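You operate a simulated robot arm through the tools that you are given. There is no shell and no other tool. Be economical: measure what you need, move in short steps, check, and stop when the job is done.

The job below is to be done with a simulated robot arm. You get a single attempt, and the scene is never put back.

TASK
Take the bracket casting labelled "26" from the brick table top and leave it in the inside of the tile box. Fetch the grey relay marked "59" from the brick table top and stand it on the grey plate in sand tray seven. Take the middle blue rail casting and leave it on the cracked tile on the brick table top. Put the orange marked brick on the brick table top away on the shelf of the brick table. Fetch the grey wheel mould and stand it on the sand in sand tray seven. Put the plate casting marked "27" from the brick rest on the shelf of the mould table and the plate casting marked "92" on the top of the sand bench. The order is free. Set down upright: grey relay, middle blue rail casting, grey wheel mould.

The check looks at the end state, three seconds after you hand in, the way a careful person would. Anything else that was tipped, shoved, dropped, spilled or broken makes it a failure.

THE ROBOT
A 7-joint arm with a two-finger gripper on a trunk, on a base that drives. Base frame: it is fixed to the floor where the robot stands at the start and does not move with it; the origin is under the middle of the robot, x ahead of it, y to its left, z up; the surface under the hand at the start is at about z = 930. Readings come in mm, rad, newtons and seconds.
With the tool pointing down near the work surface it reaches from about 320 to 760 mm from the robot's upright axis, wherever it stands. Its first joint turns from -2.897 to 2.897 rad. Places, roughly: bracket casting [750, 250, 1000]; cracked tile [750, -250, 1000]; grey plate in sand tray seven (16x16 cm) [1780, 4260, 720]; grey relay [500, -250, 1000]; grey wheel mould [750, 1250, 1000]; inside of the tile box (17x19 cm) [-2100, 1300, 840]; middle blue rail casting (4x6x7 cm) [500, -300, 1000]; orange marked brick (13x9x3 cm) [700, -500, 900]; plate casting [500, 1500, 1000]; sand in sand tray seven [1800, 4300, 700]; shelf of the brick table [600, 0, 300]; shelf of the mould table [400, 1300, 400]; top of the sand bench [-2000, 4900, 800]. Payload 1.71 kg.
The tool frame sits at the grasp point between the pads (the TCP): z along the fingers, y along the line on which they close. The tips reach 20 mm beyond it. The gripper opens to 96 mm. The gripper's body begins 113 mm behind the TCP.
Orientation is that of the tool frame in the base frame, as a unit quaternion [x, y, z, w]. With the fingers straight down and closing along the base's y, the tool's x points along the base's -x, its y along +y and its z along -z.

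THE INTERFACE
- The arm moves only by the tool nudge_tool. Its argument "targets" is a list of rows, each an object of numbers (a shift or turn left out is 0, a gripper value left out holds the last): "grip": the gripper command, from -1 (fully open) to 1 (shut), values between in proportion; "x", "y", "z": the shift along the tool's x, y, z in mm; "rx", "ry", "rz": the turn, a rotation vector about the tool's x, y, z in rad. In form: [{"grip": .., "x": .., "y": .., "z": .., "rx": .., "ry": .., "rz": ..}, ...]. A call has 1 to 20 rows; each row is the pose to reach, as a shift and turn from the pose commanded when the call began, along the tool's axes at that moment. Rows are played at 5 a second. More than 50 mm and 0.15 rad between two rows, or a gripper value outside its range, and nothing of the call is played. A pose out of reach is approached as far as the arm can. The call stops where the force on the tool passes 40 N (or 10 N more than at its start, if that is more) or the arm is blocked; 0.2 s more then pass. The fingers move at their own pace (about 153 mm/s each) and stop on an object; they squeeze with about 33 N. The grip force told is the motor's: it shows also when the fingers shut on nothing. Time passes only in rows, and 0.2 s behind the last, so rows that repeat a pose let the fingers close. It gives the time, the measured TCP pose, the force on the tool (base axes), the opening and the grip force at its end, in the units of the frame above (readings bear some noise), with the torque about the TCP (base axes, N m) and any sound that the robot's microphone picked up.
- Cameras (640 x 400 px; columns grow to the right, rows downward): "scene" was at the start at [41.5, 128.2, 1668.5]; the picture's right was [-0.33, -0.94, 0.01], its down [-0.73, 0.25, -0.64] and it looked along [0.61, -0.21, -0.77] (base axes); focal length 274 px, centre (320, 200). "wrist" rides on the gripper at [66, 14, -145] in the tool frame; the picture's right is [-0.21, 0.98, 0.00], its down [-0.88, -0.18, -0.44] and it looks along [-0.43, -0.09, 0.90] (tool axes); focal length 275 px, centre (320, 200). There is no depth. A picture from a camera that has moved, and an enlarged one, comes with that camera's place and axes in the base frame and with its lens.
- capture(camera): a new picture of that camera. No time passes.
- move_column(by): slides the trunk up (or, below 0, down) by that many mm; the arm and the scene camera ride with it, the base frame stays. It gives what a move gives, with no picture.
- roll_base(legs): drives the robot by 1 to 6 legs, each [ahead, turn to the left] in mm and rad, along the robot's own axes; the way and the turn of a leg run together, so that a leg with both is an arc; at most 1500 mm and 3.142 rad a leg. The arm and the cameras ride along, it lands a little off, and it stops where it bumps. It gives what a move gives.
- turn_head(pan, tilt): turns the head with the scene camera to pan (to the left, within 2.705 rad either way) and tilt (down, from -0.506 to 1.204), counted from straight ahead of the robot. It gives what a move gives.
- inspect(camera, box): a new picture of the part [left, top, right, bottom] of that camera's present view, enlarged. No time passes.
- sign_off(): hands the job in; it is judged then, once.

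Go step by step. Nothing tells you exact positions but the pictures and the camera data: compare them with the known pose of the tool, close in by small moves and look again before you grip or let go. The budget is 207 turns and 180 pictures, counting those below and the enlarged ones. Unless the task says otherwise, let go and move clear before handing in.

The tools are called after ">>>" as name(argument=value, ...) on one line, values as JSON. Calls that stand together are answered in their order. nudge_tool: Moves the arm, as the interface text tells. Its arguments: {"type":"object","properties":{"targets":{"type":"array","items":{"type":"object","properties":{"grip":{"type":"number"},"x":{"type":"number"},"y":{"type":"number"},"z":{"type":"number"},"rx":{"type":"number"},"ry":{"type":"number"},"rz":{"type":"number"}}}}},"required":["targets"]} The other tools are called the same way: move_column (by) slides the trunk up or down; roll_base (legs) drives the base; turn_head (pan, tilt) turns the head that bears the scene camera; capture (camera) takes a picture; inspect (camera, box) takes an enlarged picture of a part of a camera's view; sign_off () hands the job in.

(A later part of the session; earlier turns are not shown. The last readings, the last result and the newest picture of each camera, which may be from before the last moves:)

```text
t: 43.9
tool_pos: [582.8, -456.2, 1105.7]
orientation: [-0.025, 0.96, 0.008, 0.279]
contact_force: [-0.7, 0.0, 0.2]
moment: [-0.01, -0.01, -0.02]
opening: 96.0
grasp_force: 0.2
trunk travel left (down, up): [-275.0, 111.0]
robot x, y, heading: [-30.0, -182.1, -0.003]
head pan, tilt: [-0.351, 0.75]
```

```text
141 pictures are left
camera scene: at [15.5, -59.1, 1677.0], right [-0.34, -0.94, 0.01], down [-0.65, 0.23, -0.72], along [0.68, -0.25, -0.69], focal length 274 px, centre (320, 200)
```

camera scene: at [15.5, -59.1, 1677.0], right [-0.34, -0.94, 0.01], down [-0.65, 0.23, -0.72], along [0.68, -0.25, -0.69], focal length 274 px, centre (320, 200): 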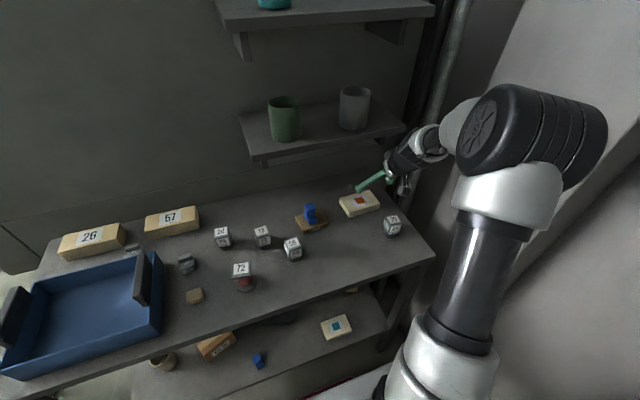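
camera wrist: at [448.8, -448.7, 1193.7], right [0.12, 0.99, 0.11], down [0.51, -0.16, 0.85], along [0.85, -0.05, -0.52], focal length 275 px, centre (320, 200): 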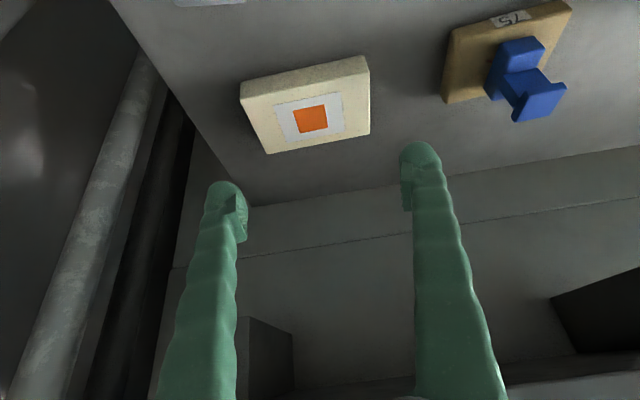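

Pitched hand works and clears the wall shelf. Pitch a bit more and move the open fingers over behind the brick's far edge.

>>> nudge_tool(targets=[{"x": -14, "z": 33, "ry": -0.05}, {"x": -28, "z": 66, "ry": -0.1}, {"x": -41, "z": 100, "ry": -0.15}, {"x": -55, "z": 134, "ry": -0.2}, {"x": -68, "z": 167, "ry": -0.2}, {"x": -68, "z": 167, "ry": -0.2}])

>>> capture(camera="wrist")

>>> inspect(camera="scene", box=[290, 130, 450, 250])

```text
t: 45.3
tool_pos: [728.7, -445.0, 1002.6]
orientation: [-0.024, 0.927, 0.01, 0.375]
contact_force: [-0.1, 0.1, 0.2]
moment: [-0.04, -0.04, 0.05]
opening: 95.7
grasp_force: 0.1
trunk travel left (down, up): [-275.0, 111.0]
robot x, y, heading: [-31.0, -185.6, 0.003]
head pan, tilt: [-0.351, 0.75]
```

```text
140 pictures are left
camera wrist: at [580.5, -439.2, 1062.0], right [0.1, 0.98, 0.14], down [0.33, -0.17, 0.93], along [0.94, -0.04, -0.34], focal length 275 px, centre (320, 200)
```

wrist: 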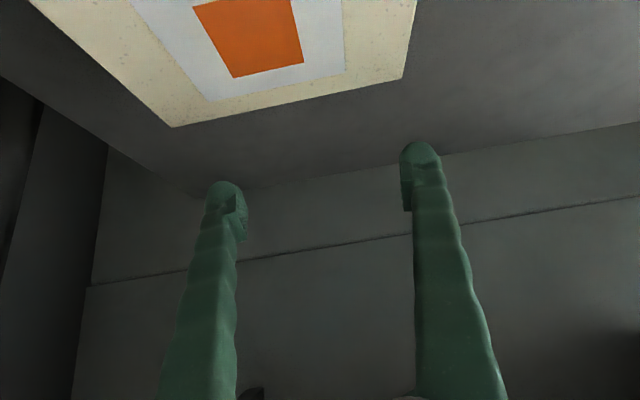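

```text
3.33 times, centred on (370, 190) of scene
camera zoom: at [14.0, -59.7, 1677.1], right [-0.34, -0.94, 0.01], down [-0.65, 0.23, -0.72], along [0.68, -0.25, -0.69], focal length 913 px, centre (153, 233)
```

zoom: 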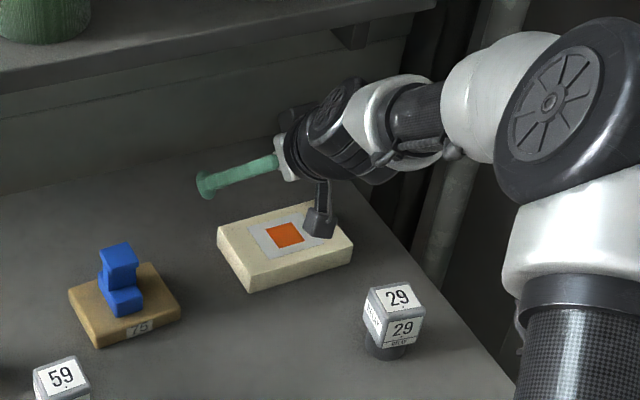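

Brick far edge is at x≈701–704. Shift 11 mm right and lower behind it.

>>> nudge_tool(targets=[{"x": 2, "y": -11, "z": 2}, {"x": 16, "y": -11, "z": 12}, {"x": 31, "y": -11, "z": 22}, {"x": 31, "y": -11, "z": 22}])

>>> inspect(camera="scene", box=[310, 150, 430, 240])

>>> capture(camera="wrist")

```text
t: 46.3
tool_pos: [722.4, -458.8, 963.7]
orientation: [-0.023, 0.927, 0.011, 0.375]
contact_force: [0.1, -0.2, 0.2]
moment: [-0.02, 0.0, 0.04]
opening: 95.8
grasp_force: 0.0
trunk travel left (down, up): [-275.0, 111.0]
robot x, y, heading: [-31.5, -187.4, -0.001]
head pan, tilt: [-0.351, 0.75]
```

```text
4.44 times, centred on (370, 195) of scene
camera zoom: at [15.0, -59.6, 1677.1], right [-0.34, -0.94, 0.01], down [-0.65, 0.23, -0.72], along [0.68, -0.25, -0.69], focal length 1217 px, centre (98, 222)
```

zoom: 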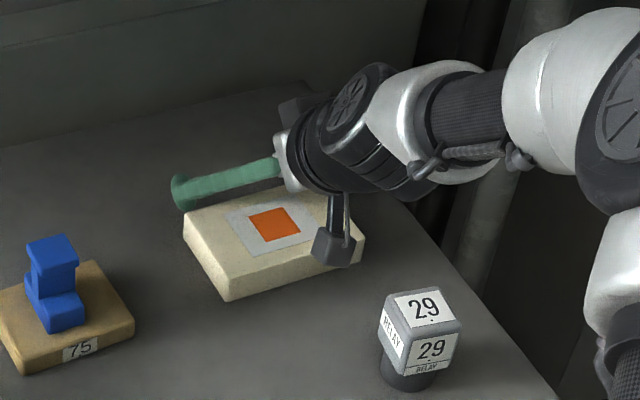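

```text
137 pictures are left
camera wrist: at [574.4, -452.5, 1023.0], right [0.1, 0.98, 0.15], down [0.33, -0.17, 0.93], along [0.94, -0.04, -0.34], focal length 275 px, centre (320, 200)
```

wrist: 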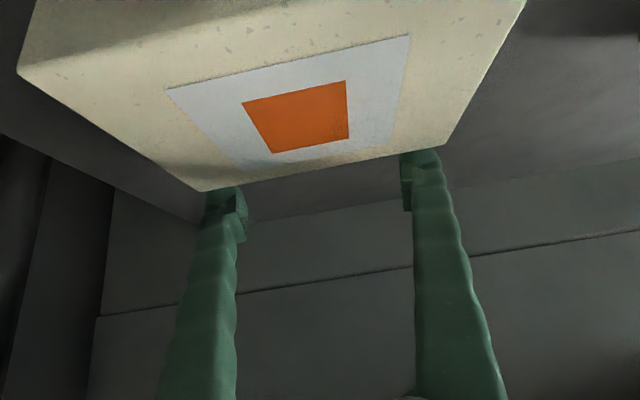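

Both fingers are behind the brick. Pull 85 mm toward the robot.

>>> nudge_tool(targets=[{"x": 6, "z": -6}, {"x": 12, "z": -12}, {"x": 18, "z": -18}, {"x": 24, "z": -24}, {"x": 30, "z": -30}, {"x": 37, "z": -36}, {"x": 43, "z": -42}, {"x": 49, "z": -48}, {"x": 55, "z": -53}, {"x": 61, "z": -59}, {"x": 61, "z": -59}])

>>> inspect(camera="scene", box=[310, 150, 430, 240])

```text
t: 48.7
tool_pos: [636.8, -464.1, 965.9]
orientation: [-0.024, 0.927, 0.011, 0.374]
contact_force: [2.9, -0.8, 2.5]
moment: [-0.05, 0.05, -0.02]
opening: 95.9
grasp_force: 0.0
trunk travel left (down, up): [-275.0, 111.0]
robot x, y, heading: [-29.9, -181.0, 0.0]
head pan, tilt: [-0.351, 0.75]
```

```text
4.44 times, centred on (370, 195) of scene
camera zoom: at [14.9, -59.5, 1677.0], right [-0.34, -0.94, 0.01], down [-0.65, 0.23, -0.72], along [0.68, -0.25, -0.69], focal length 1217 px, centre (98, 222)
```

zoom: 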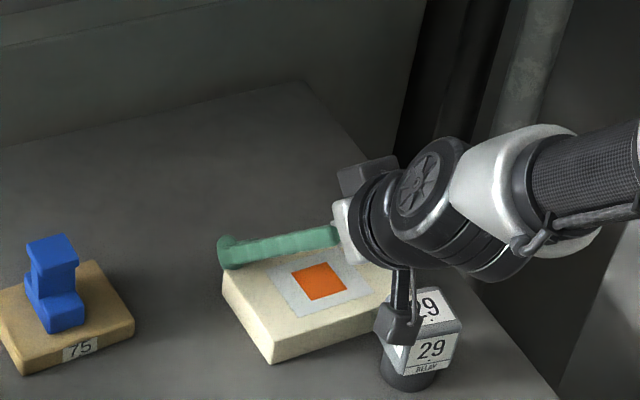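

Brick dragged cleanly. Back off, lift, and re-orient the hand.

>>> nudge_tool(targets=[{"x": -6, "z": 6}, {"x": -37, "z": -27}, {"x": -45, "z": -70}, {"x": -38, "z": -108}, {"x": -31, "z": -143}, {"x": -31, "z": -143}])

>>> nudge_tool(targets=[{"ry": 0.13}, {"ry": 0.26}, {"ry": 0.39}, {"ry": 0.52}, {"ry": 0.65}, {"ry": 0.766}])

>>> nudge_tool(targets=[{"rz": 0.14}, {"rz": 0.28}, {"rz": 0.42}, {"rz": 0.56}, {"rz": 0.7}, {"rz": 0.84}, {"rz": 0.98}, {"rz": 1.12}, {"rz": 1.26}, {"rz": 1.4}, {"rz": 1.54}, {"rz": 1.54}])

>>> inspect(camera="wrist", box=[200, 40, 520, 240])

```text
t: 50.1
tool_pos: [562.8, -467.7, 1089.5]
orientation: [-0.023, 0.928, 0.01, 0.373]
contact_force: [0.2, 0.2, 0.1]
moment: [-0.02, 0.0, -0.02]
opening: 96.2
grasp_force: 0.0
trunk travel left (down, up): [-275.0, 111.0]
robot x, y, heading: [-30.6, -185.2, -0.001]
head pan, tilt: [-0.351, 0.75]
```

```text
t: 51.5
tool_pos: [561.0, -467.8, 1089.1]
orientation: [-0.025, 1.0, 0.0, -0.001]
contact_force: [0.8, 0.5, -1.3]
moment: [-0.01, 0.04, 0.04]
opening: 96.1
grasp_force: 0.2
trunk travel left (down, up): [-275.0, 111.0]
robot x, y, heading: [-31.6, -186.3, -0.0]
head pan, tilt: [-0.351, 0.75]
```

```text
t: 54.1
tool_pos: [561.2, -468.8, 1090.6]
orientation: [0.678, 0.735, 0.002, 0.0]
contact_force: [-0.3, -0.7, -0.9]
moment: [0.0, -0.02, -0.01]
opening: 96.2
grasp_force: 0.1
trunk travel left (down, up): [-275.0, 111.0]
robot x, y, heading: [-29.5, -187.5, -0.001]
head pan, tilt: [-0.351, 0.75]
```

```text
2.00 times, centred on (360, 140) of wrist
camera zoom: at [569.1, -402.4, 1235.3], right [0.99, -0.13, 0.0], down [-0.11, -0.89, 0.44], along [-0.06, -0.44, -0.9], focal length 551 px, centre (240, 320)
```

zoom: 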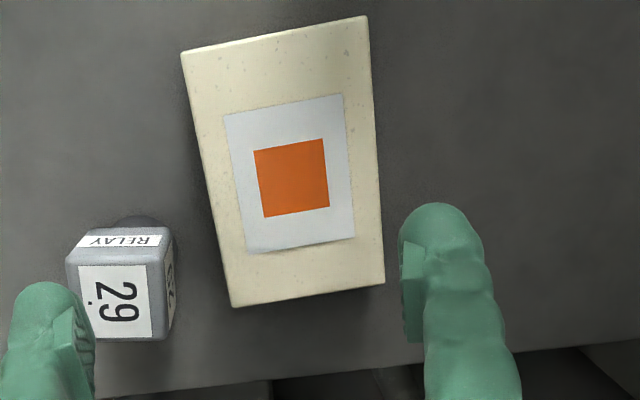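

Brick now at centre (586,-463). Align and descend to just above it, then check.

>>> nudge_tool(targets=[{"grip": -1, "x": 10, "y": 25, "rz": 0.035}, {"x": 10, "y": 25.5, "z": 45, "rz": 0.035}, {"x": 10, "y": 25.5, "z": 80, "rz": 0.035}, {"x": 10, "y": 25.5, "z": 98, "rz": 0.035}, {"x": 10, "y": 25.5, "z": 98, "rz": 0.035}])

>>> capture(camera="wrist")

```text
t: 55.3
tool_pos: [586.5, -456.7, 991.3]
orientation: [0.69, 0.724, 0.002, -0.001]
contact_force: [0.0, -0.2, 0.3]
moment: [-0.01, 0.0, 0.03]
opening: 96.1
grasp_force: 0.1
trunk travel left (down, up): [-275.0, 111.0]
robot x, y, heading: [-29.7, -185.2, 0.004]
head pan, tilt: [-0.351, 0.75]
```

```text
134 pictures are left
camera wrist: at [596.5, -391.1, 1137.7], right [0.99, -0.16, 0.0], down [-0.14, -0.89, 0.44], along [-0.07, -0.44, -0.9], focal length 275 px, centre (320, 200)
```

wrist: 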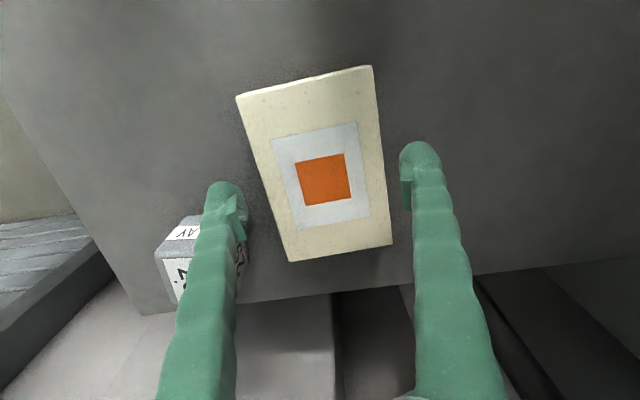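

Aligned. Descend and grip the brick.

>>> nudge_tool(targets=[{"grip": -1, "z": 18}, {"z": 35}, {"z": 35, "grip": -0.7}, {"z": 35, "grip": 1}, {"z": 35, "grip": 1}, {"z": 35, "grip": 1}])

```text
t: 56.7
tool_pos: [586.0, -457.5, 958.3]
orientation: [0.69, 0.724, 0.002, 0.001]
contact_force: [4.8, -1.7, 13.3]
moment: [-0.03, 0.13, 0.02]
opening: 86.0
grasp_force: 33.0
trunk travel left (down, up): [-275.0, 111.0]
robot x, y, heading: [-32.9, -183.7, -0.001]
head pan, tilt: [-0.351, 0.75]
```

Gripped (86 mm). Lift and retreat between relay 29 and the tile.

>>> nudge_tool(targets=[{"grip": 1, "z": -20}, {"z": -48}, {"x": 25, "y": -25, "z": -55}, {"x": 50, "y": -50, "z": -65}, {"x": 72, "y": -80, "z": -85}, {"x": 95, "y": -105, "z": -115}, {"x": 115, "y": -120, "z": -150}, {"x": 115, "y": -130, "z": -190}, {"x": 115, "y": -130, "z": -190}])

>>> capture(camera="scene")

```text
t: 58.7
tool_pos: [449.9, -346.3, 1145.8]
orientation: [0.691, 0.723, 0.001, -0.001]
contact_force: [0.3, -1.0, -3.5]
moment: [0.02, 0.0, 0.0]
opening: 86.0
grasp_force: 33.2
trunk travel left (down, up): [-275.0, 111.0]
robot x, y, heading: [-30.0, -181.6, -0.002]
head pan, tilt: [-0.351, 0.75]
```

```text
133 pictures are left
camera scene: at [15.9, -59.5, 1677.0], right [-0.34, -0.94, 0.01], down [-0.65, 0.23, -0.72], along [0.67, -0.25, -0.69], focal length 274 px, centre (320, 200)
```

scene: 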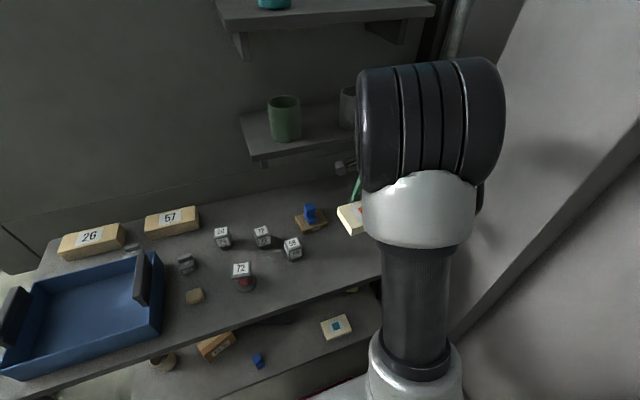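

Brick held. Back off, lower the trunk, and lower the arm to shelf level in free space.

>>> roll_base(legs=[[-450, 0]])

>>> move_column(by=-275)

>>> nudge_tool(targets=[{"grip": 1, "x": 40, "z": 20}, {"x": 80, "z": 45}, {"x": 120, "z": 75}, {"x": 160, "z": 100}, {"x": 200, "z": 130}, {"x": 230, "y": 20, "z": 160}, {"x": 230, "y": 40, "z": 200}, {"x": 230, "y": 60, "z": 240}, {"x": 230, "y": 80, "z": 280}, {"x": 230, "y": 100, "z": 320}, {"x": 230, "y": 120, "z": 360}, {"x": 230, "y": 120, "z": 400}, {"x": 230, "y": 120, "z": 440}])

>>> turn_head(pan=0, tilt=0.8)

>>> capture(camera="scene")

```text
t: 61.6
tool_pos: [-9.1, -346.1, 1146.6]
orientation: [0.688, 0.726, 0.002, -0.001]
contact_force: [-0.1, 0.2, -3.4]
moment: [0.03, -0.01, -0.01]
opening: 85.5
grasp_force: 32.7
trunk travel left (down, up): [-275.0, 111.0]
robot x, y, heading: [-489.4, -182.1, 0.004]
head pan, tilt: [-0.351, 0.75]
```

```text
t: 64.4
tool_pos: [-24.6, -345.2, 879.8]
orientation: [0.688, 0.726, 0.008, 0.005]
contact_force: [0.5, 0.9, -2.5]
moment: [-0.02, -0.02, 0.0]
opening: 85.6
grasp_force: 32.4
trunk travel left (down, up): [0.0, 386.0]
robot x, y, heading: [-488.6, -183.6, 0.004]
head pan, tilt: [-0.351, 0.75]
```

```text
t: 67.2
tool_pos: [91.7, -106.7, 443.3]
orientation: [0.688, 0.725, 0.008, 0.005]
contact_force: [-0.5, -0.3, -2.3]
moment: [-0.02, -0.01, 0.01]
opening: 85.4
grasp_force: 33.0
trunk travel left (down, up): [0.0, 386.0]
robot x, y, heading: [-487.7, -188.3, 0.01]
head pan, tilt: [-0.351, 0.75]
```

```text
t: 68.0
tool_pos: [92.3, -106.2, 444.9]
orientation: [0.688, 0.726, 0.008, 0.005]
contact_force: [0.1, -0.2, -3.5]
moment: [0.02, 0.05, 0.02]
opening: 85.6
grasp_force: 32.8
trunk travel left (down, up): [0.0, 386.0]
robot x, y, heading: [-489.0, -185.5, 0.005]
head pan, tilt: [0.0, 0.799]
```

```text
132 pictures are left
camera scene: at [-444.6, -31.9, 1399.2], right [0.0, -1.0, 0.0], down [-0.73, 0.0, -0.69], along [0.69, 0.0, -0.73], focal length 274 px, centre (320, 200)
```

scene: 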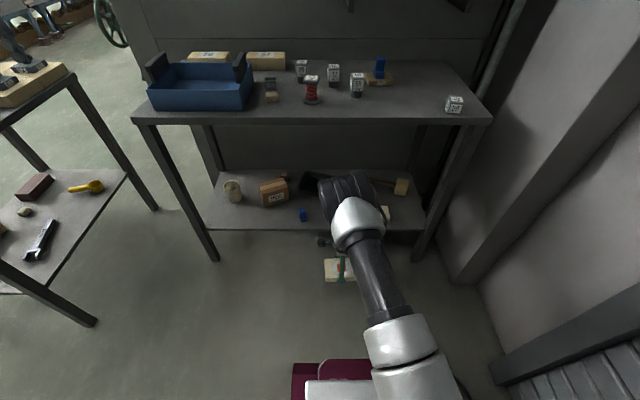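

The pose is reachable. I need to know how high the elbow sits versus the table top before driving in, so I'll view it from another head pan.

>>> turn_head(pan=-1.0, tilt=0.6)

>>> capture(camera="scene")

>>> capture(camera="wrist")

```text
t: 69.3
tool_pos: [92.3, -107.0, 445.0]
orientation: [0.689, 0.725, 0.007, 0.004]
contact_force: [-0.4, 0.7, -2.3]
moment: [0.04, -0.01, -0.01]
opening: 85.4
grasp_force: 33.0
trunk travel left (down, up): [0.0, 386.0]
robot x, y, heading: [-492.5, -186.4, 0.003]
head pan, tilt: [-1.0, 0.6]
```

```text
131 pictures are left
camera scene: at [-476.8, -106.4, 1416.6], right [-0.84, -0.54, 0.01], down [-0.32, 0.47, -0.82], along [0.44, -0.69, -0.57], focal length 274 px, centre (320, 200)
```

scene: 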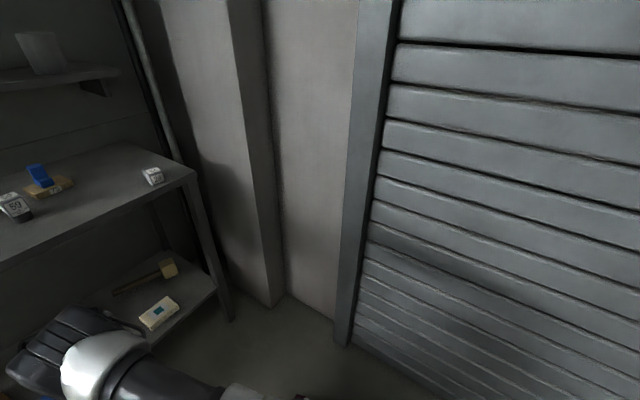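

```text
130 pictures are left
camera wrist: at [100.1, -40.7, 590.4], right [0.99, -0.15, 0.02], down [-0.15, -0.89, 0.44], along [-0.05, -0.44, -0.9], focal length 275 px, centre (320, 200)
```

wrist: 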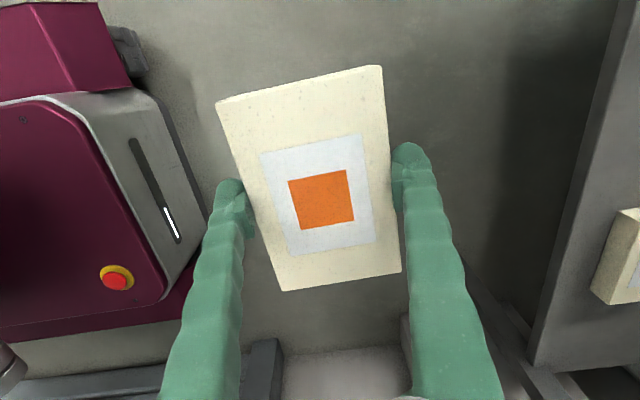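

The elbow is at about (-150,-97,1035), which stays clear of the table edge after driving in 365 mm. Lower the hand a bit and drive in.

>>> nudge_tool(targets=[{"grip": 1, "z": 20}, {"z": 45}, {"z": 45}])

>>> turn_head(pan=0.0, tilt=0.9)

>>> roll_base(legs=[[220, 0]])

>>> capture(camera="scene")

>>> capture(camera="wrist")

```text
t: 70.1
tool_pos: [91.9, -106.8, 397.8]
orientation: [0.688, 0.725, 0.007, 0.005]
contact_force: [-1.1, -0.6, -2.4]
moment: [0.02, 0.02, 0.02]
opening: 85.2
grasp_force: 33.2
trunk travel left (down, up): [0.0, 386.0]
robot x, y, heading: [-489.7, -186.2, 0.004]
head pan, tilt: [-1.0, 0.6]
```

```text
t: 71.3
tool_pos: [92.1, -107.6, 397.8]
orientation: [0.688, 0.725, 0.007, 0.004]
contact_force: [-0.3, -1.2, -2.6]
moment: [0.05, -0.02, -0.01]
opening: 85.2
grasp_force: 33.3
trunk travel left (down, up): [0.0, 386.0]
robot x, y, heading: [-488.1, -187.2, 0.005]
head pan, tilt: [0.0, 0.901]
```

```text
t: 73.1
tool_pos: [312.1, -106.6, 398.3]
orientation: [0.688, 0.725, 0.006, 0.004]
contact_force: [-0.8, -0.2, -2.9]
moment: [0.03, 0.0, 0.03]
opening: 84.9
grasp_force: 32.9
trunk travel left (down, up): [0.0, 386.0]
robot x, y, heading: [-266.2, -183.8, 0.007]
head pan, tilt: [0.0, 0.901]
```

```text
129 pictures are left
camera scene: at [-230.4, -31.0, 1391.4], right [0.0, -1.0, 0.0], down [-0.79, 0.0, -0.61], along [0.61, 0.0, -0.79], focal length 274 px, centre (320, 200)
```

scene: 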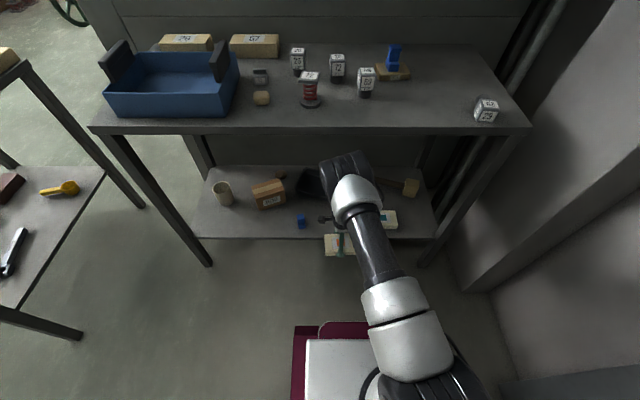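

```text
128 pictures are left
camera wrist: at [319.5, -40.3, 543.5], right [0.99, -0.15, 0.02], down [-0.15, -0.89, 0.44], along [-0.05, -0.44, -0.9], focal length 275 px, centre (320, 200)
```

wrist: 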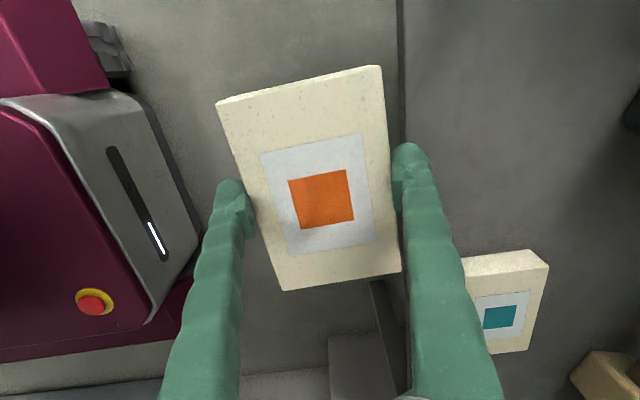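

Clear so far; shelf front edge at x≈389, teal brick's near end at y≈-231. Drive in the remaining 150 mm.

>>> roll_base(legs=[[100, 0], [52, 0]])

>>> capture(camera="scene")

>>> capture(camera="wrist")

```text
t: 74.8
tool_pos: [416.7, -104.5, 408.6]
orientation: [0.688, 0.725, 0.011, 0.009]
contact_force: [0.4, -0.2, -3.3]
moment: [0.02, -0.01, 0.0]
opening: 85.1
grasp_force: 33.3
trunk travel left (down, up): [0.0, 386.0]
robot x, y, heading: [-144.1, -188.2, 0.005]
head pan, tilt: [0.0, 0.901]
stopped in leg 2: the robot was blocked; the commanded pose is now the measured one
```

```text
127 pictures are left
camera scene: at [-135.8, -30.8, 1391.9], right [0.01, -1.0, 0.0], down [-0.78, 0.0, -0.62], along [0.62, 0.0, -0.78], focal length 274 px, centre (320, 200)
```

scene: 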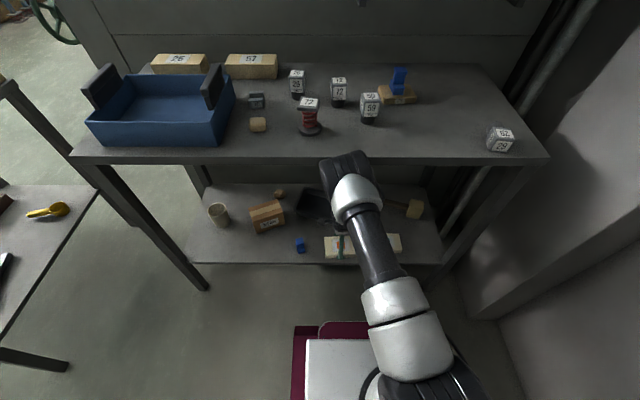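

```text
126 pictures are left
camera wrist: at [422.8, -39.0, 553.8], right [0.99, -0.15, 0.03], down [-0.15, -0.89, 0.44], along [-0.04, -0.44, -0.9], focal length 275 px, centre (320, 200)
```

wrist: 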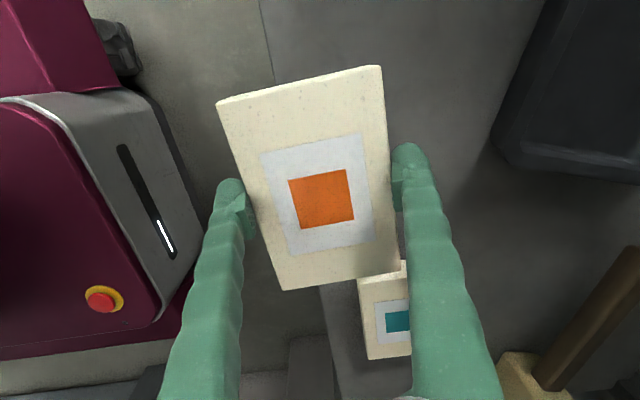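

Blocked: the arm's elbow met the table edge lightly; nothing on the table moved. Back off and extend the arm instead.

>>> roll_base(legs=[[-90, 0]])

>>> capture(camera="scene")

```text
t: 75.9
tool_pos: [330.3, -104.3, 405.8]
orientation: [0.688, 0.726, 0.01, 0.008]
contact_force: [-0.4, 0.1, -2.6]
moment: [0.02, 0.04, 0.01]
opening: 85.1
grasp_force: 32.8
trunk travel left (down, up): [0.0, 386.0]
robot x, y, heading: [-232.5, -185.6, 0.01]
head pan, tilt: [0.0, 0.901]
```

```text
125 pictures are left
camera scene: at [-196.3, -30.8, 1391.4], right [0.01, -1.0, 0.0], down [-0.79, 0.0, -0.61], along [0.61, 0.0, -0.79], focal length 274 px, centre (320, 200)
```

scene: 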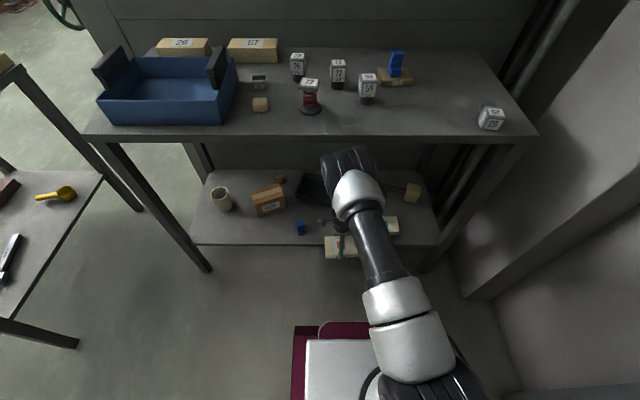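

Teal brick triangulates the shelf at z≈298. The wrist housing met the table-top edge; lowering to just above shelf level brings it under. Lower, then drive in again gently.

>>> nudge_tool(targets=[{"grip": 1, "z": 20}, {"z": 40}, {"z": 58}, {"z": 58}])

>>> roll_base(legs=[[75, 0]])

>>> capture(camera="scene")

>>> capture(camera="wrist")

```text
t: 76.9
tool_pos: [327.0, -103.9, 357.8]
orientation: [0.688, 0.725, 0.016, 0.014]
contact_force: [-0.6, -0.1, -3.3]
moment: [0.02, 0.01, 0.0]
opening: 84.9
grasp_force: 32.8
trunk travel left (down, up): [0.0, 386.0]
robot x, y, heading: [-237.0, -185.3, 0.009]
head pan, tilt: [0.0, 0.901]
```

```text
t: 78.0
tool_pos: [400.2, -102.9, 357.4]
orientation: [0.687, 0.726, 0.015, 0.015]
contact_force: [0.7, 0.0, -2.0]
moment: [0.0, 0.03, -0.04]
opening: 84.9
grasp_force: 33.0
trunk travel left (down, up): [0.0, 386.0]
robot x, y, heading: [-158.3, -183.5, 0.006]
head pan, tilt: [0.0, 0.901]
```

```text
124 pictures are left
camera scene: at [-122.2, -30.3, 1391.4], right [0.01, -1.0, 0.0], down [-0.79, -0.01, -0.61], along [0.61, 0.0, -0.79], focal length 274 px, centre (320, 200)
```

scene: 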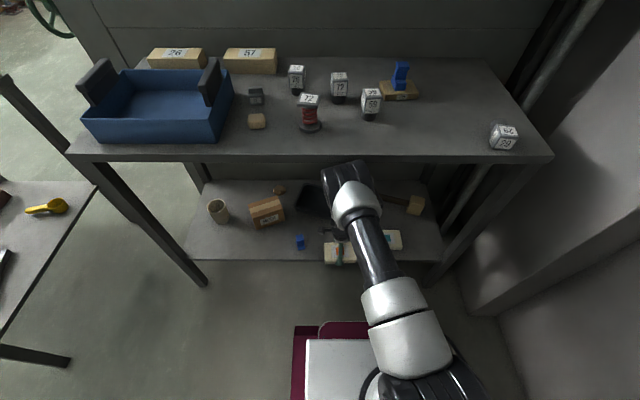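

```text
123 pictures are left
camera wrist: at [405.8, -36.7, 503.4], right [0.99, -0.15, 0.04], down [-0.15, -0.89, 0.44], along [-0.03, -0.44, -0.9], focal length 275 px, centre (320, 200)
```

wrist: 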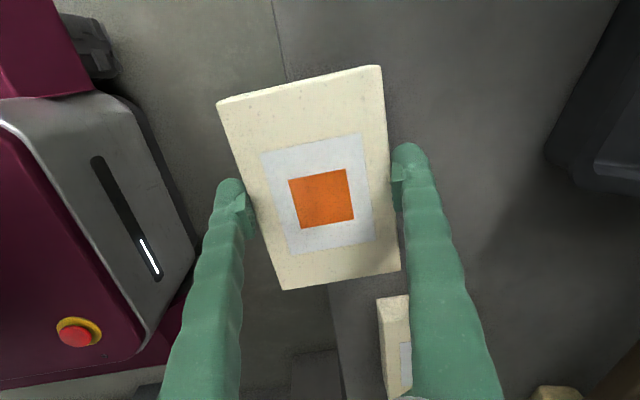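

Everything clear; continue 35 mm more.

>>> roll_base(legs=[[35, 0]])

>>> capture(camera="scene")

```text
t: 78.9
tool_pos: [389.2, -99.0, 362.1]
orientation: [0.682, 0.731, 0.011, 0.016]
contact_force: [0.1, 0.6, -3.3]
moment: [-0.03, 0.03, -0.01]
opening: 84.8
grasp_force: 32.9
trunk travel left (down, up): [0.0, 386.0]
robot x, y, heading: [-130.1, -182.7, 0.007]
head pan, tilt: [0.0, 0.901]
stopped in leg 1: the robot was blocked; the commanded pose is now the measured one
```

```text
122 pictures are left
camera scene: at [-94.6, -25.7, 1390.5], right [0.01, -1.0, 0.0], down [-0.79, -0.01, -0.61], along [0.61, 0.0, -0.79], focal length 274 px, centre (320, 200)
```

scene: 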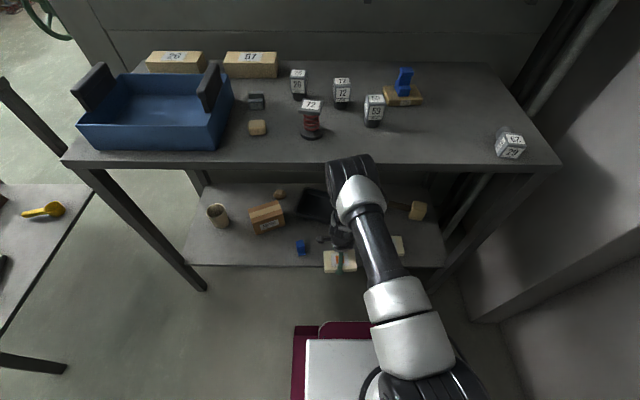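

Still touching the table edge; arm geometry says a lower, straighter arm passes under. Back off and lower to just above shelf height.

>>> roll_base(legs=[[-110, 0]])

>>> inspect(camera="scene", box=[270, 40, 560, 180])

>>> nudge_tool(targets=[{"grip": 1, "y": 10, "z": 8}, {"y": 20, "z": 16}, {"y": 30, "z": 25}, {"y": 30, "z": 25}])

>>> capture(camera="wrist")

```text
t: 80.1
tool_pos: [291.5, -102.0, 369.8]
orientation: [0.685, 0.728, 0.02, 0.021]
contact_force: [0.1, -0.1, -4.4]
moment: [0.01, -0.03, 0.02]
opening: 84.4
grasp_force: 32.8
trunk travel left (down, up): [0.0, 386.0]
robot x, y, heading: [-237.0, -182.2, 0.008]
head pan, tilt: [0.0, 0.901]
```

```text
2.21 times, centred on (415, 110) of scene
camera zoom: at [-202.8, -31.1, 1391.4], right [0.01, -1.0, 0.0], down [-0.79, -0.01, -0.61], along [0.61, 0.01, -0.79], focal length 604 px, centre (110, 399)
```

zoom: 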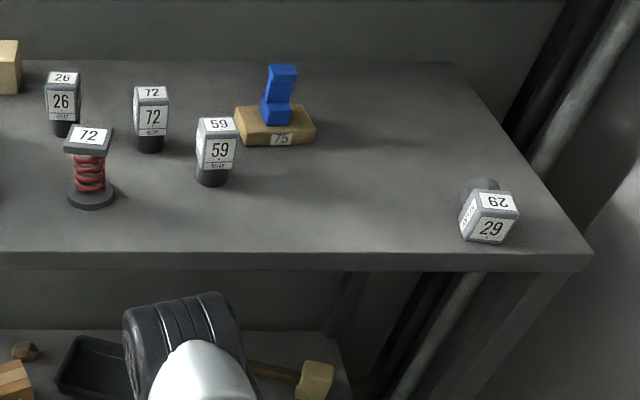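

```text
t: 81.1
tool_pos: [317.8, -99.2, 355.9]
orientation: [0.684, 0.729, 0.024, 0.027]
contact_force: [-0.4, -0.7, -2.7]
moment: [0.02, 0.04, 0.0]
opening: 84.8
grasp_force: 32.7
trunk travel left (down, up): [0.0, 386.0]
robot x, y, heading: [-239.7, -185.4, 0.009]
head pan, tilt: [0.0, 0.901]
```

```text
120 pictures are left
camera wrist: at [317.5, -32.7, 501.3], right [0.99, -0.14, 0.07], down [-0.16, -0.89, 0.44], along [0.0, -0.44, -0.9], focal length 275 px, centre (320, 200)
```

wrist: 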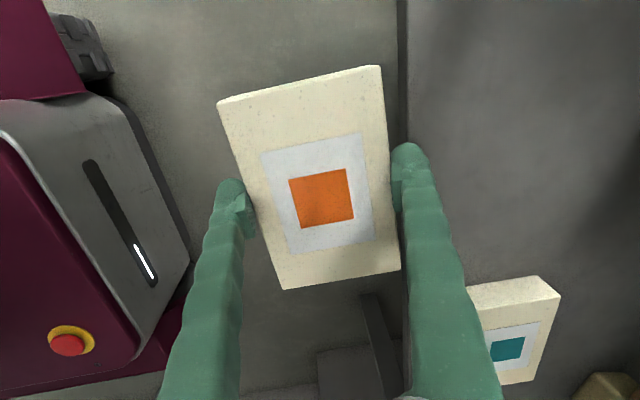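

Bad news: relay 29 appears tipped (the brick grazed it when lifted) — I'll right it afterwards. First finish the brick: lower a bit more before driving in.

>>> nudge_tool(targets=[{"grip": 1, "y": -5, "z": 10}, {"y": -10, "z": 22}, {"y": -10, "z": 22}, {"y": -10, "z": 22}])

>>> inspect(camera="scene", box=[250, 120, 470, 280])

```text
t: 82.1
tool_pos: [309.2, -100.3, 334.3]
orientation: [0.683, 0.729, 0.023, 0.027]
contact_force: [-0.7, -0.6, -3.0]
moment: [-0.01, 0.0, -0.01]
opening: 84.5
grasp_force: 32.6
trunk travel left (down, up): [0.0, 386.0]
robot x, y, heading: [-237.1, -188.3, 0.004]
head pan, tilt: [0.0, 0.901]
```

```text
2.50 times, centred on (360, 200) of scene
camera zoom: at [-203.1, -31.1, 1391.4], right [0.01, -1.0, 0.0], down [-0.79, -0.01, -0.61], along [0.61, 0.01, -0.79], focal length 684 px, centre (220, 200)
```

zoom: 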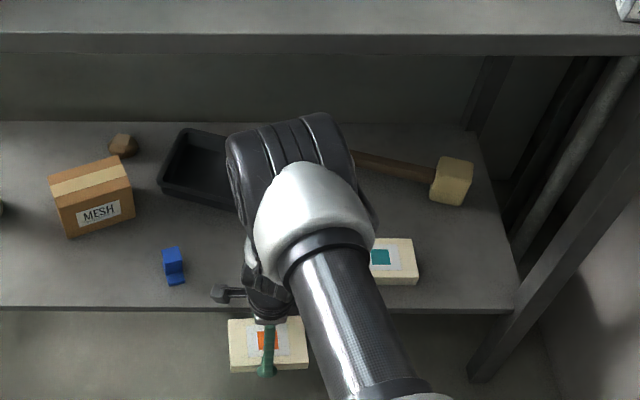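

Good view. Drive in 90 mm, check, then the rest.

>>> roll_base(legs=[[85, 0]])

>>> capture(camera="scene")

>>> capture(camera="wrist")

```text
t: 83.2
tool_pos: [394.6, -99.7, 333.8]
orientation: [0.684, 0.729, 0.025, 0.027]
contact_force: [0.6, -0.4, -2.9]
moment: [0.02, 0.02, 0.02]
opening: 84.6
grasp_force: 33.2
trunk travel left (down, up): [0.0, 386.0]
robot x, y, heading: [-157.0, -185.2, 0.009]
head pan, tilt: [0.0, 0.901]
```

```text
118 pictures are left
camera scene: at [-118.4, -30.4, 1391.4], right [0.01, -1.0, 0.0], down [-0.79, -0.01, -0.61], along [0.61, 0.01, -0.79], focal length 274 px, centre (320, 200)
```

scene: 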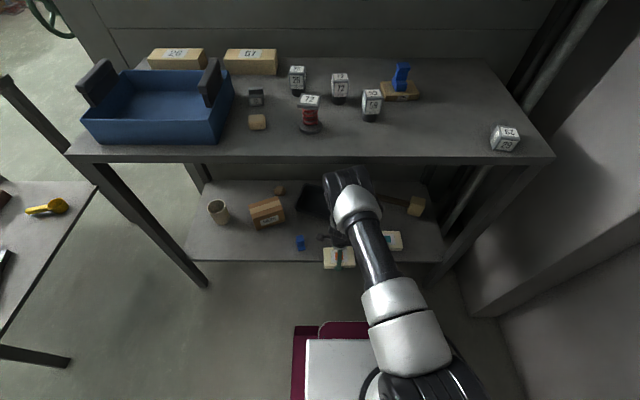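

```text
117 pictures are left
camera wrist: at [393.9, -32.6, 479.7], right [0.99, -0.14, 0.07], down [-0.16, -0.89, 0.44], along [0.0, -0.44, -0.9], focal length 275 px, centre (320, 200)
```

wrist: 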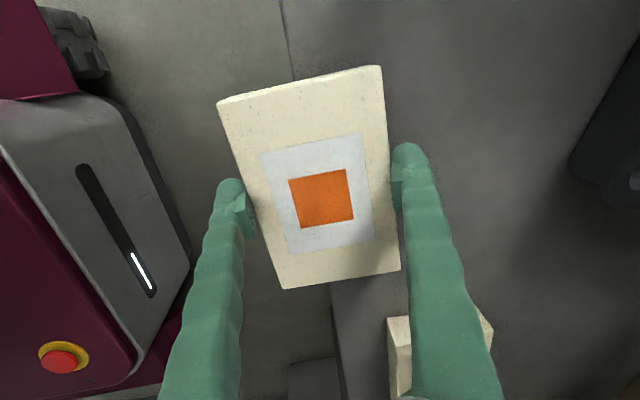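

No contact, and the brick's far half is over the shelf. Inch on 25 mm.

>>> roll_base(legs=[[25, 0]])

>>> nudge_tool(targets=[{"grip": 1, "y": 8, "rx": -0.02}, {"y": 16, "rx": -0.04}, {"y": 20, "rx": -0.04}, {"y": 20, "rx": -0.04}])

>>> capture(camera="scene")

```text
t: 84.1
tool_pos: [416.1, -99.4, 341.9]
orientation: [0.683, 0.729, 0.029, 0.033]
contact_force: [0.1, 0.3, -2.4]
moment: [-0.02, 0.0, 0.02]
opening: 84.6
grasp_force: 33.2
trunk travel left (down, up): [0.0, 386.0]
robot x, y, heading: [-131.8, -185.5, 0.009]
head pan, tilt: [0.0, 0.901]
```

```text
t: 85.1
tool_pos: [431.7, -95.7, 353.0]
orientation: [0.682, 0.728, 0.048, 0.052]
contact_force: [0.0, 0.3, -2.9]
moment: [0.0, 0.02, 0.03]
opening: 84.4
grasp_force: 33.0
trunk travel left (down, up): [0.0, 386.0]
robot x, y, heading: [-132.4, -186.5, 0.008]
head pan, tilt: [0.0, 0.901]
```

```text
116 pictures are left
camera scene: at [-92.1, -30.1, 1391.4], right [0.01, -1.0, 0.0], down [-0.79, -0.01, -0.61], along [0.61, 0.01, -0.79], focal length 274 px, centre (320, 200)
```

scene: 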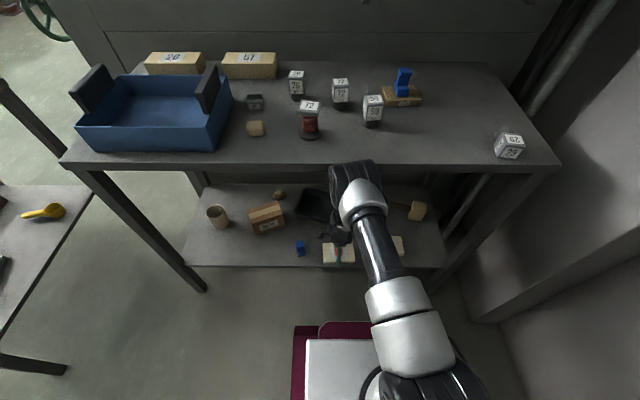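

The arm saturates here. I'll instead set the brick down with its centre safely on the shelf and push it further in afterward. Pull back slightly and lower to contact.

>>> nudge_tool(targets=[{"grip": 1, "y": -12, "z": 5, "rx": 0.03}, {"y": -20, "z": 15, "rx": 0.06}, {"y": -22, "z": 25, "rx": 0.06}, {"y": -22, "z": 32, "rx": 0.06}, {"y": -22, "z": 32, "rx": 0.06}])

>>> inspect(camera="scene", box=[270, 140, 470, 280])

```text
t: 86.0
tool_pos: [411.5, -97.1, 334.5]
orientation: [0.682, 0.729, 0.034, 0.038]
contact_force: [-0.8, -0.4, -3.2]
moment: [0.04, -0.01, -0.02]
opening: 85.3
grasp_force: 33.3
trunk travel left (down, up): [0.0, 386.0]
robot x, y, heading: [-131.0, -183.8, 0.008]
head pan, tilt: [0.0, 0.901]
stopped in row 4: the force on the tool passed its limit at 43 N (the readings are from after the stop); the commanded pose is now the measured one
```

```text
2.86 times, centred on (370, 210) of scene
camera zoom: at [-92.3, -30.6, 1391.3], right [0.01, -1.0, 0.0], down [-0.79, -0.01, -0.61], along [0.61, 0.01, -0.79], focal length 782 px, centre (177, 171)
```

zoom: 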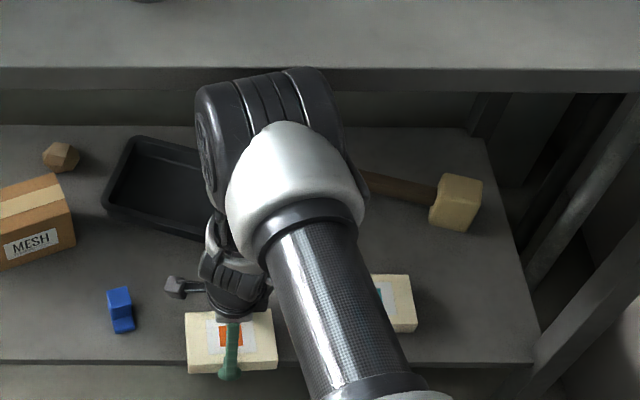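

The near edge touched the shelf. Level the brick a little more and settle it.

>>> nudge_tool(targets=[{"grip": 1, "z": 0, "rx": 0.03}, {"z": 2, "rx": 0.06}, {"z": 4, "rx": 0.08}, {"z": 6, "rx": 0.09}, {"z": 6, "rx": 0.09}])

>>> capture(camera="wrist")

```text
t: 87.2
tool_pos: [412.5, -96.7, 329.2]
orientation: [0.683, 0.73, 0.001, 0.007]
contact_force: [-8.9, 3.7, 23.6]
moment: [0.3, -0.88, 0.2]
opening: 86.7
grasp_force: 33.3
trunk travel left (down, up): [0.0, 386.0]
robot x, y, heading: [-131.8, -179.0, 0.008]
head pan, tilt: [0.0, 0.901]
```

```text
114 pictures are left
camera wrist: at [420.0, -28.7, 474.2], right [0.99, -0.14, 0.01], down [-0.13, -0.88, 0.45], along [-0.05, -0.45, -0.89], focal length 275 px, centre (320, 200)
```

wrist: 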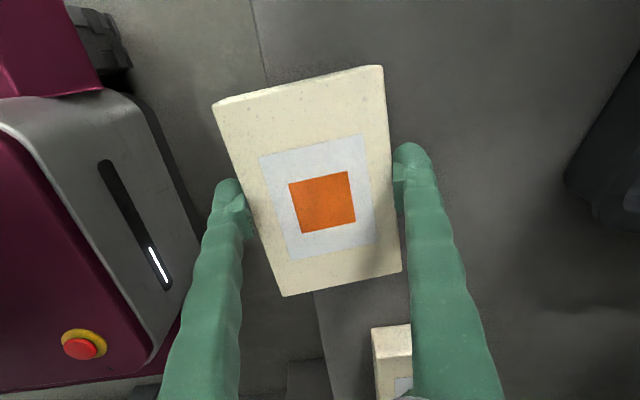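

Level and seated with the centre of mass on the shelf. Release and rise.

>>> nudge_tool(targets=[{"grip": 1, "z": -2}, {"z": -2, "grip": -1}, {"z": -2, "grip": -1}, {"z": -2, "grip": -1}, {"z": -25}, {"z": -45}, {"z": -45}])

>>> capture(camera="wrist")

```text
t: 88.8
tool_pos: [405.3, -95.6, 366.4]
orientation: [0.684, 0.729, -0.005, 0.003]
contact_force: [0.2, 0.5, -0.1]
moment: [-0.02, -0.01, 0.01]
opening: 96.2
grasp_force: 0.0
trunk travel left (down, up): [0.0, 386.0]
robot x, y, heading: [-132.0, -184.5, 0.01]
head pan, tilt: [0.0, 0.901]
```

```text
113 pictures are left
camera wrist: at [415.0, -28.4, 512.0], right [0.99, -0.14, 0.0], down [-0.13, -0.88, 0.46], along [-0.06, -0.45, -0.89], focal length 275 px, centre (320, 200)
```

wrist: 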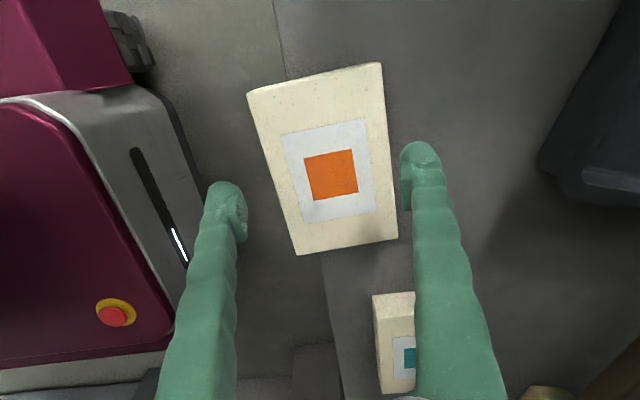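

Brick rests stably, overhanging about 20 mm. Back off, re-orient the hand with a forward pitch, and push it in.

>>> roll_base(legs=[[-130, 0]])

>>> nudge_tool(targets=[{"rz": -0.14, "grip": -0.3}, {"rz": -0.28, "y": -10}, {"rz": -0.42, "y": -20}, {"rz": -0.56, "y": -30}, {"rz": -0.7, "y": -40}, {"rz": -0.84, "y": -50}, {"rz": -0.98, "y": -50}, {"rz": -1.12, "y": -50}, {"rz": -1.26, "y": -50}, {"rz": -1.4, "y": -50}, {"rz": -1.54, "y": -50}, {"rz": -1.63, "y": -50}])

>>> nudge_tool(targets=[{"ry": -0.13}, {"ry": -0.26}, {"ry": -0.39}, {"ry": -0.5}, {"ry": -0.5}])

>>> capture(camera="wrist")

```text
t: 90.1
tool_pos: [281.6, -95.3, 372.5]
orientation: [0.682, 0.731, 0.0, 0.007]
contact_force: [0.1, 0.1, -0.5]
moment: [0.0, 0.0, 0.03]
opening: 96.1
grasp_force: 0.0
trunk travel left (down, up): [0.0, 386.0]
robot x, y, heading: [-259.9, -189.4, 0.015]
head pan, tilt: [0.0, 0.901]
```

```text
t: 92.7
tool_pos: [227.0, -98.0, 380.3]
orientation: [-0.064, 0.998, -0.005, 0.011]
contact_force: [0.2, 0.0, 0.3]
moment: [0.0, 0.0, 0.0]
opening: 62.6
grasp_force: 0.0
trunk travel left (down, up): [0.0, 386.0]
robot x, y, heading: [-255.1, -184.2, 0.009]
head pan, tilt: [0.0, 0.901]
```

```text
t: 93.9
tool_pos: [227.3, -97.4, 381.2]
orientation: [-0.064, 0.964, 0.011, 0.26]
contact_force: [0.0, -0.6, 0.1]
moment: [0.0, 0.03, -0.02]
opening: 62.4
grasp_force: 0.0
trunk travel left (down, up): [0.0, 386.0]
robot x, y, heading: [-257.2, -186.9, 0.01]
head pan, tilt: [0.0, 0.901]
```

```text
112 pictures are left
camera wrist: at [96.5, -99.8, 473.1], right [0.05, 0.99, 0.09], down [0.55, -0.11, 0.83], along [0.83, 0.01, -0.55], focal length 275 px, centre (320, 200)
```

wrist: 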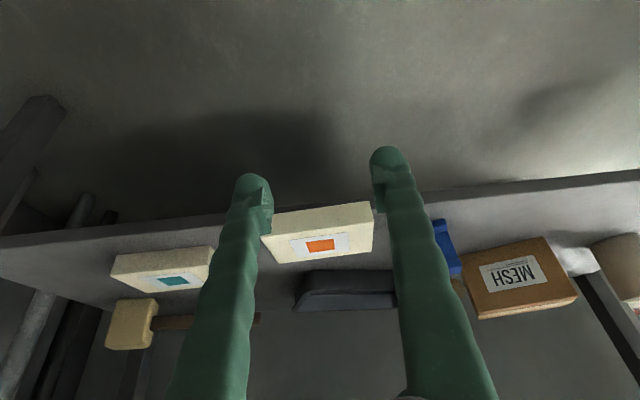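

Lower to push height, then drive forward to push the brick in about 45 mm.

>>> nudge_tool(targets=[{"x": 3, "y": -3, "z": 20, "rz": 0.04}, {"x": 6, "y": -6, "z": 40, "rz": 0.08}, {"x": 10, "y": -6, "z": 57, "rz": 0.08}, {"x": 10, "y": -6, "z": 57, "rz": 0.08}])

>>> roll_base(legs=[[85, 0]])

>>> capture(camera="scene")

>>> capture(camera="wrist")

```text
t: 94.9
tool_pos: [248.1, -103.6, 327.6]
orientation: [-0.025, 0.965, 0.02, 0.259]
contact_force: [-0.3, 0.2, 0.8]
moment: [0.05, -0.02, -0.02]
opening: 62.5
grasp_force: 0.0
trunk travel left (down, up): [0.0, 386.0]
robot x, y, heading: [-260.5, -186.3, 0.013]
head pan, tilt: [0.0, 0.901]
```

```text
t: 96.0
tool_pos: [334.6, -101.1, 326.8]
orientation: [-0.025, 0.965, 0.021, 0.259]
contact_force: [0.9, -0.5, 0.1]
moment: [0.0, 0.0, 0.01]
opening: 62.4
grasp_force: 0.1
trunk travel left (down, up): [0.0, 386.0]
robot x, y, heading: [-172.3, -181.1, 0.01]
head pan, tilt: [0.0, 0.901]
```

```text
111 pictures are left
camera scene: at [-135.8, -30.1, 1391.4], right [0.01, -1.0, 0.0], down [-0.79, -0.01, -0.61], along [0.61, 0.01, -0.79], focal length 274 px, centre (320, 200)
```

scene: 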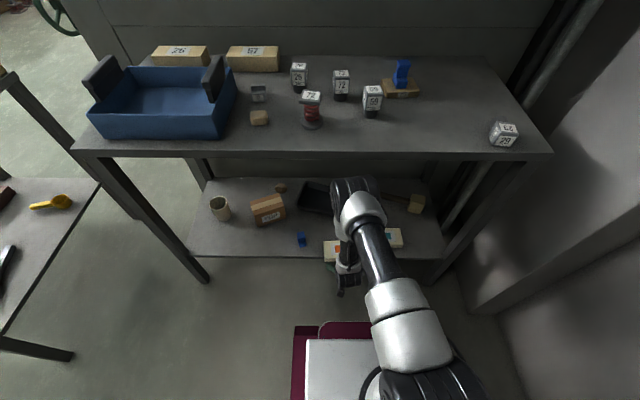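

```text
110 pictures are left
camera wrist: at [203.7, -97.4, 420.1], right [0.12, 0.98, 0.13], down [0.55, -0.17, 0.82], along [0.83, -0.03, -0.56], focal length 275 px, centre (320, 200)
```

wrist: 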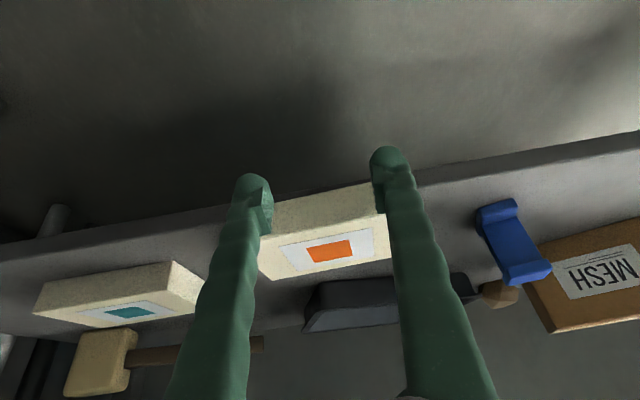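

Lined up. Push forward 62 mm.

>>> roll_base(legs=[[62, 0]])

>>> capture(camera="wrist")

```text
t: 97.0
tool_pos: [363.0, -104.2, 310.7]
orientation: [-0.026, 0.97, 0.018, 0.242]
contact_force: [-0.7, -0.1, -0.4]
moment: [0.01, 0.0, 0.02]
opening: 62.3
grasp_force: 0.0
trunk travel left (down, up): [0.0, 386.0]
robot x, y, heading: [-109.8, -182.9, 0.013]
head pan, tilt: [0.0, 0.901]
```

```text
109 pictures are left
camera wrist: at [237.5, -100.4, 407.7], right [0.12, 0.99, 0.12], down [0.58, -0.17, 0.8], along [0.81, -0.03, -0.59], focal length 275 px, centre (320, 200)
```

wrist: 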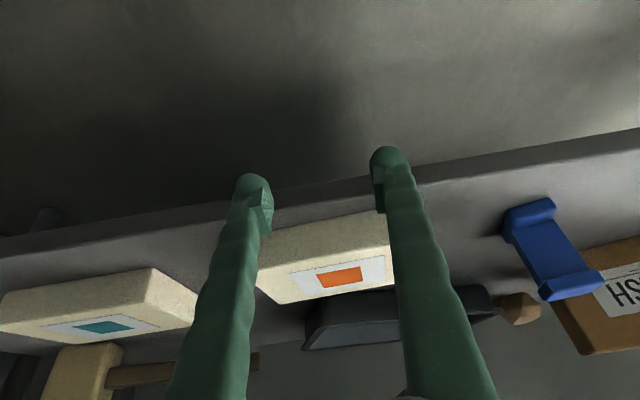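

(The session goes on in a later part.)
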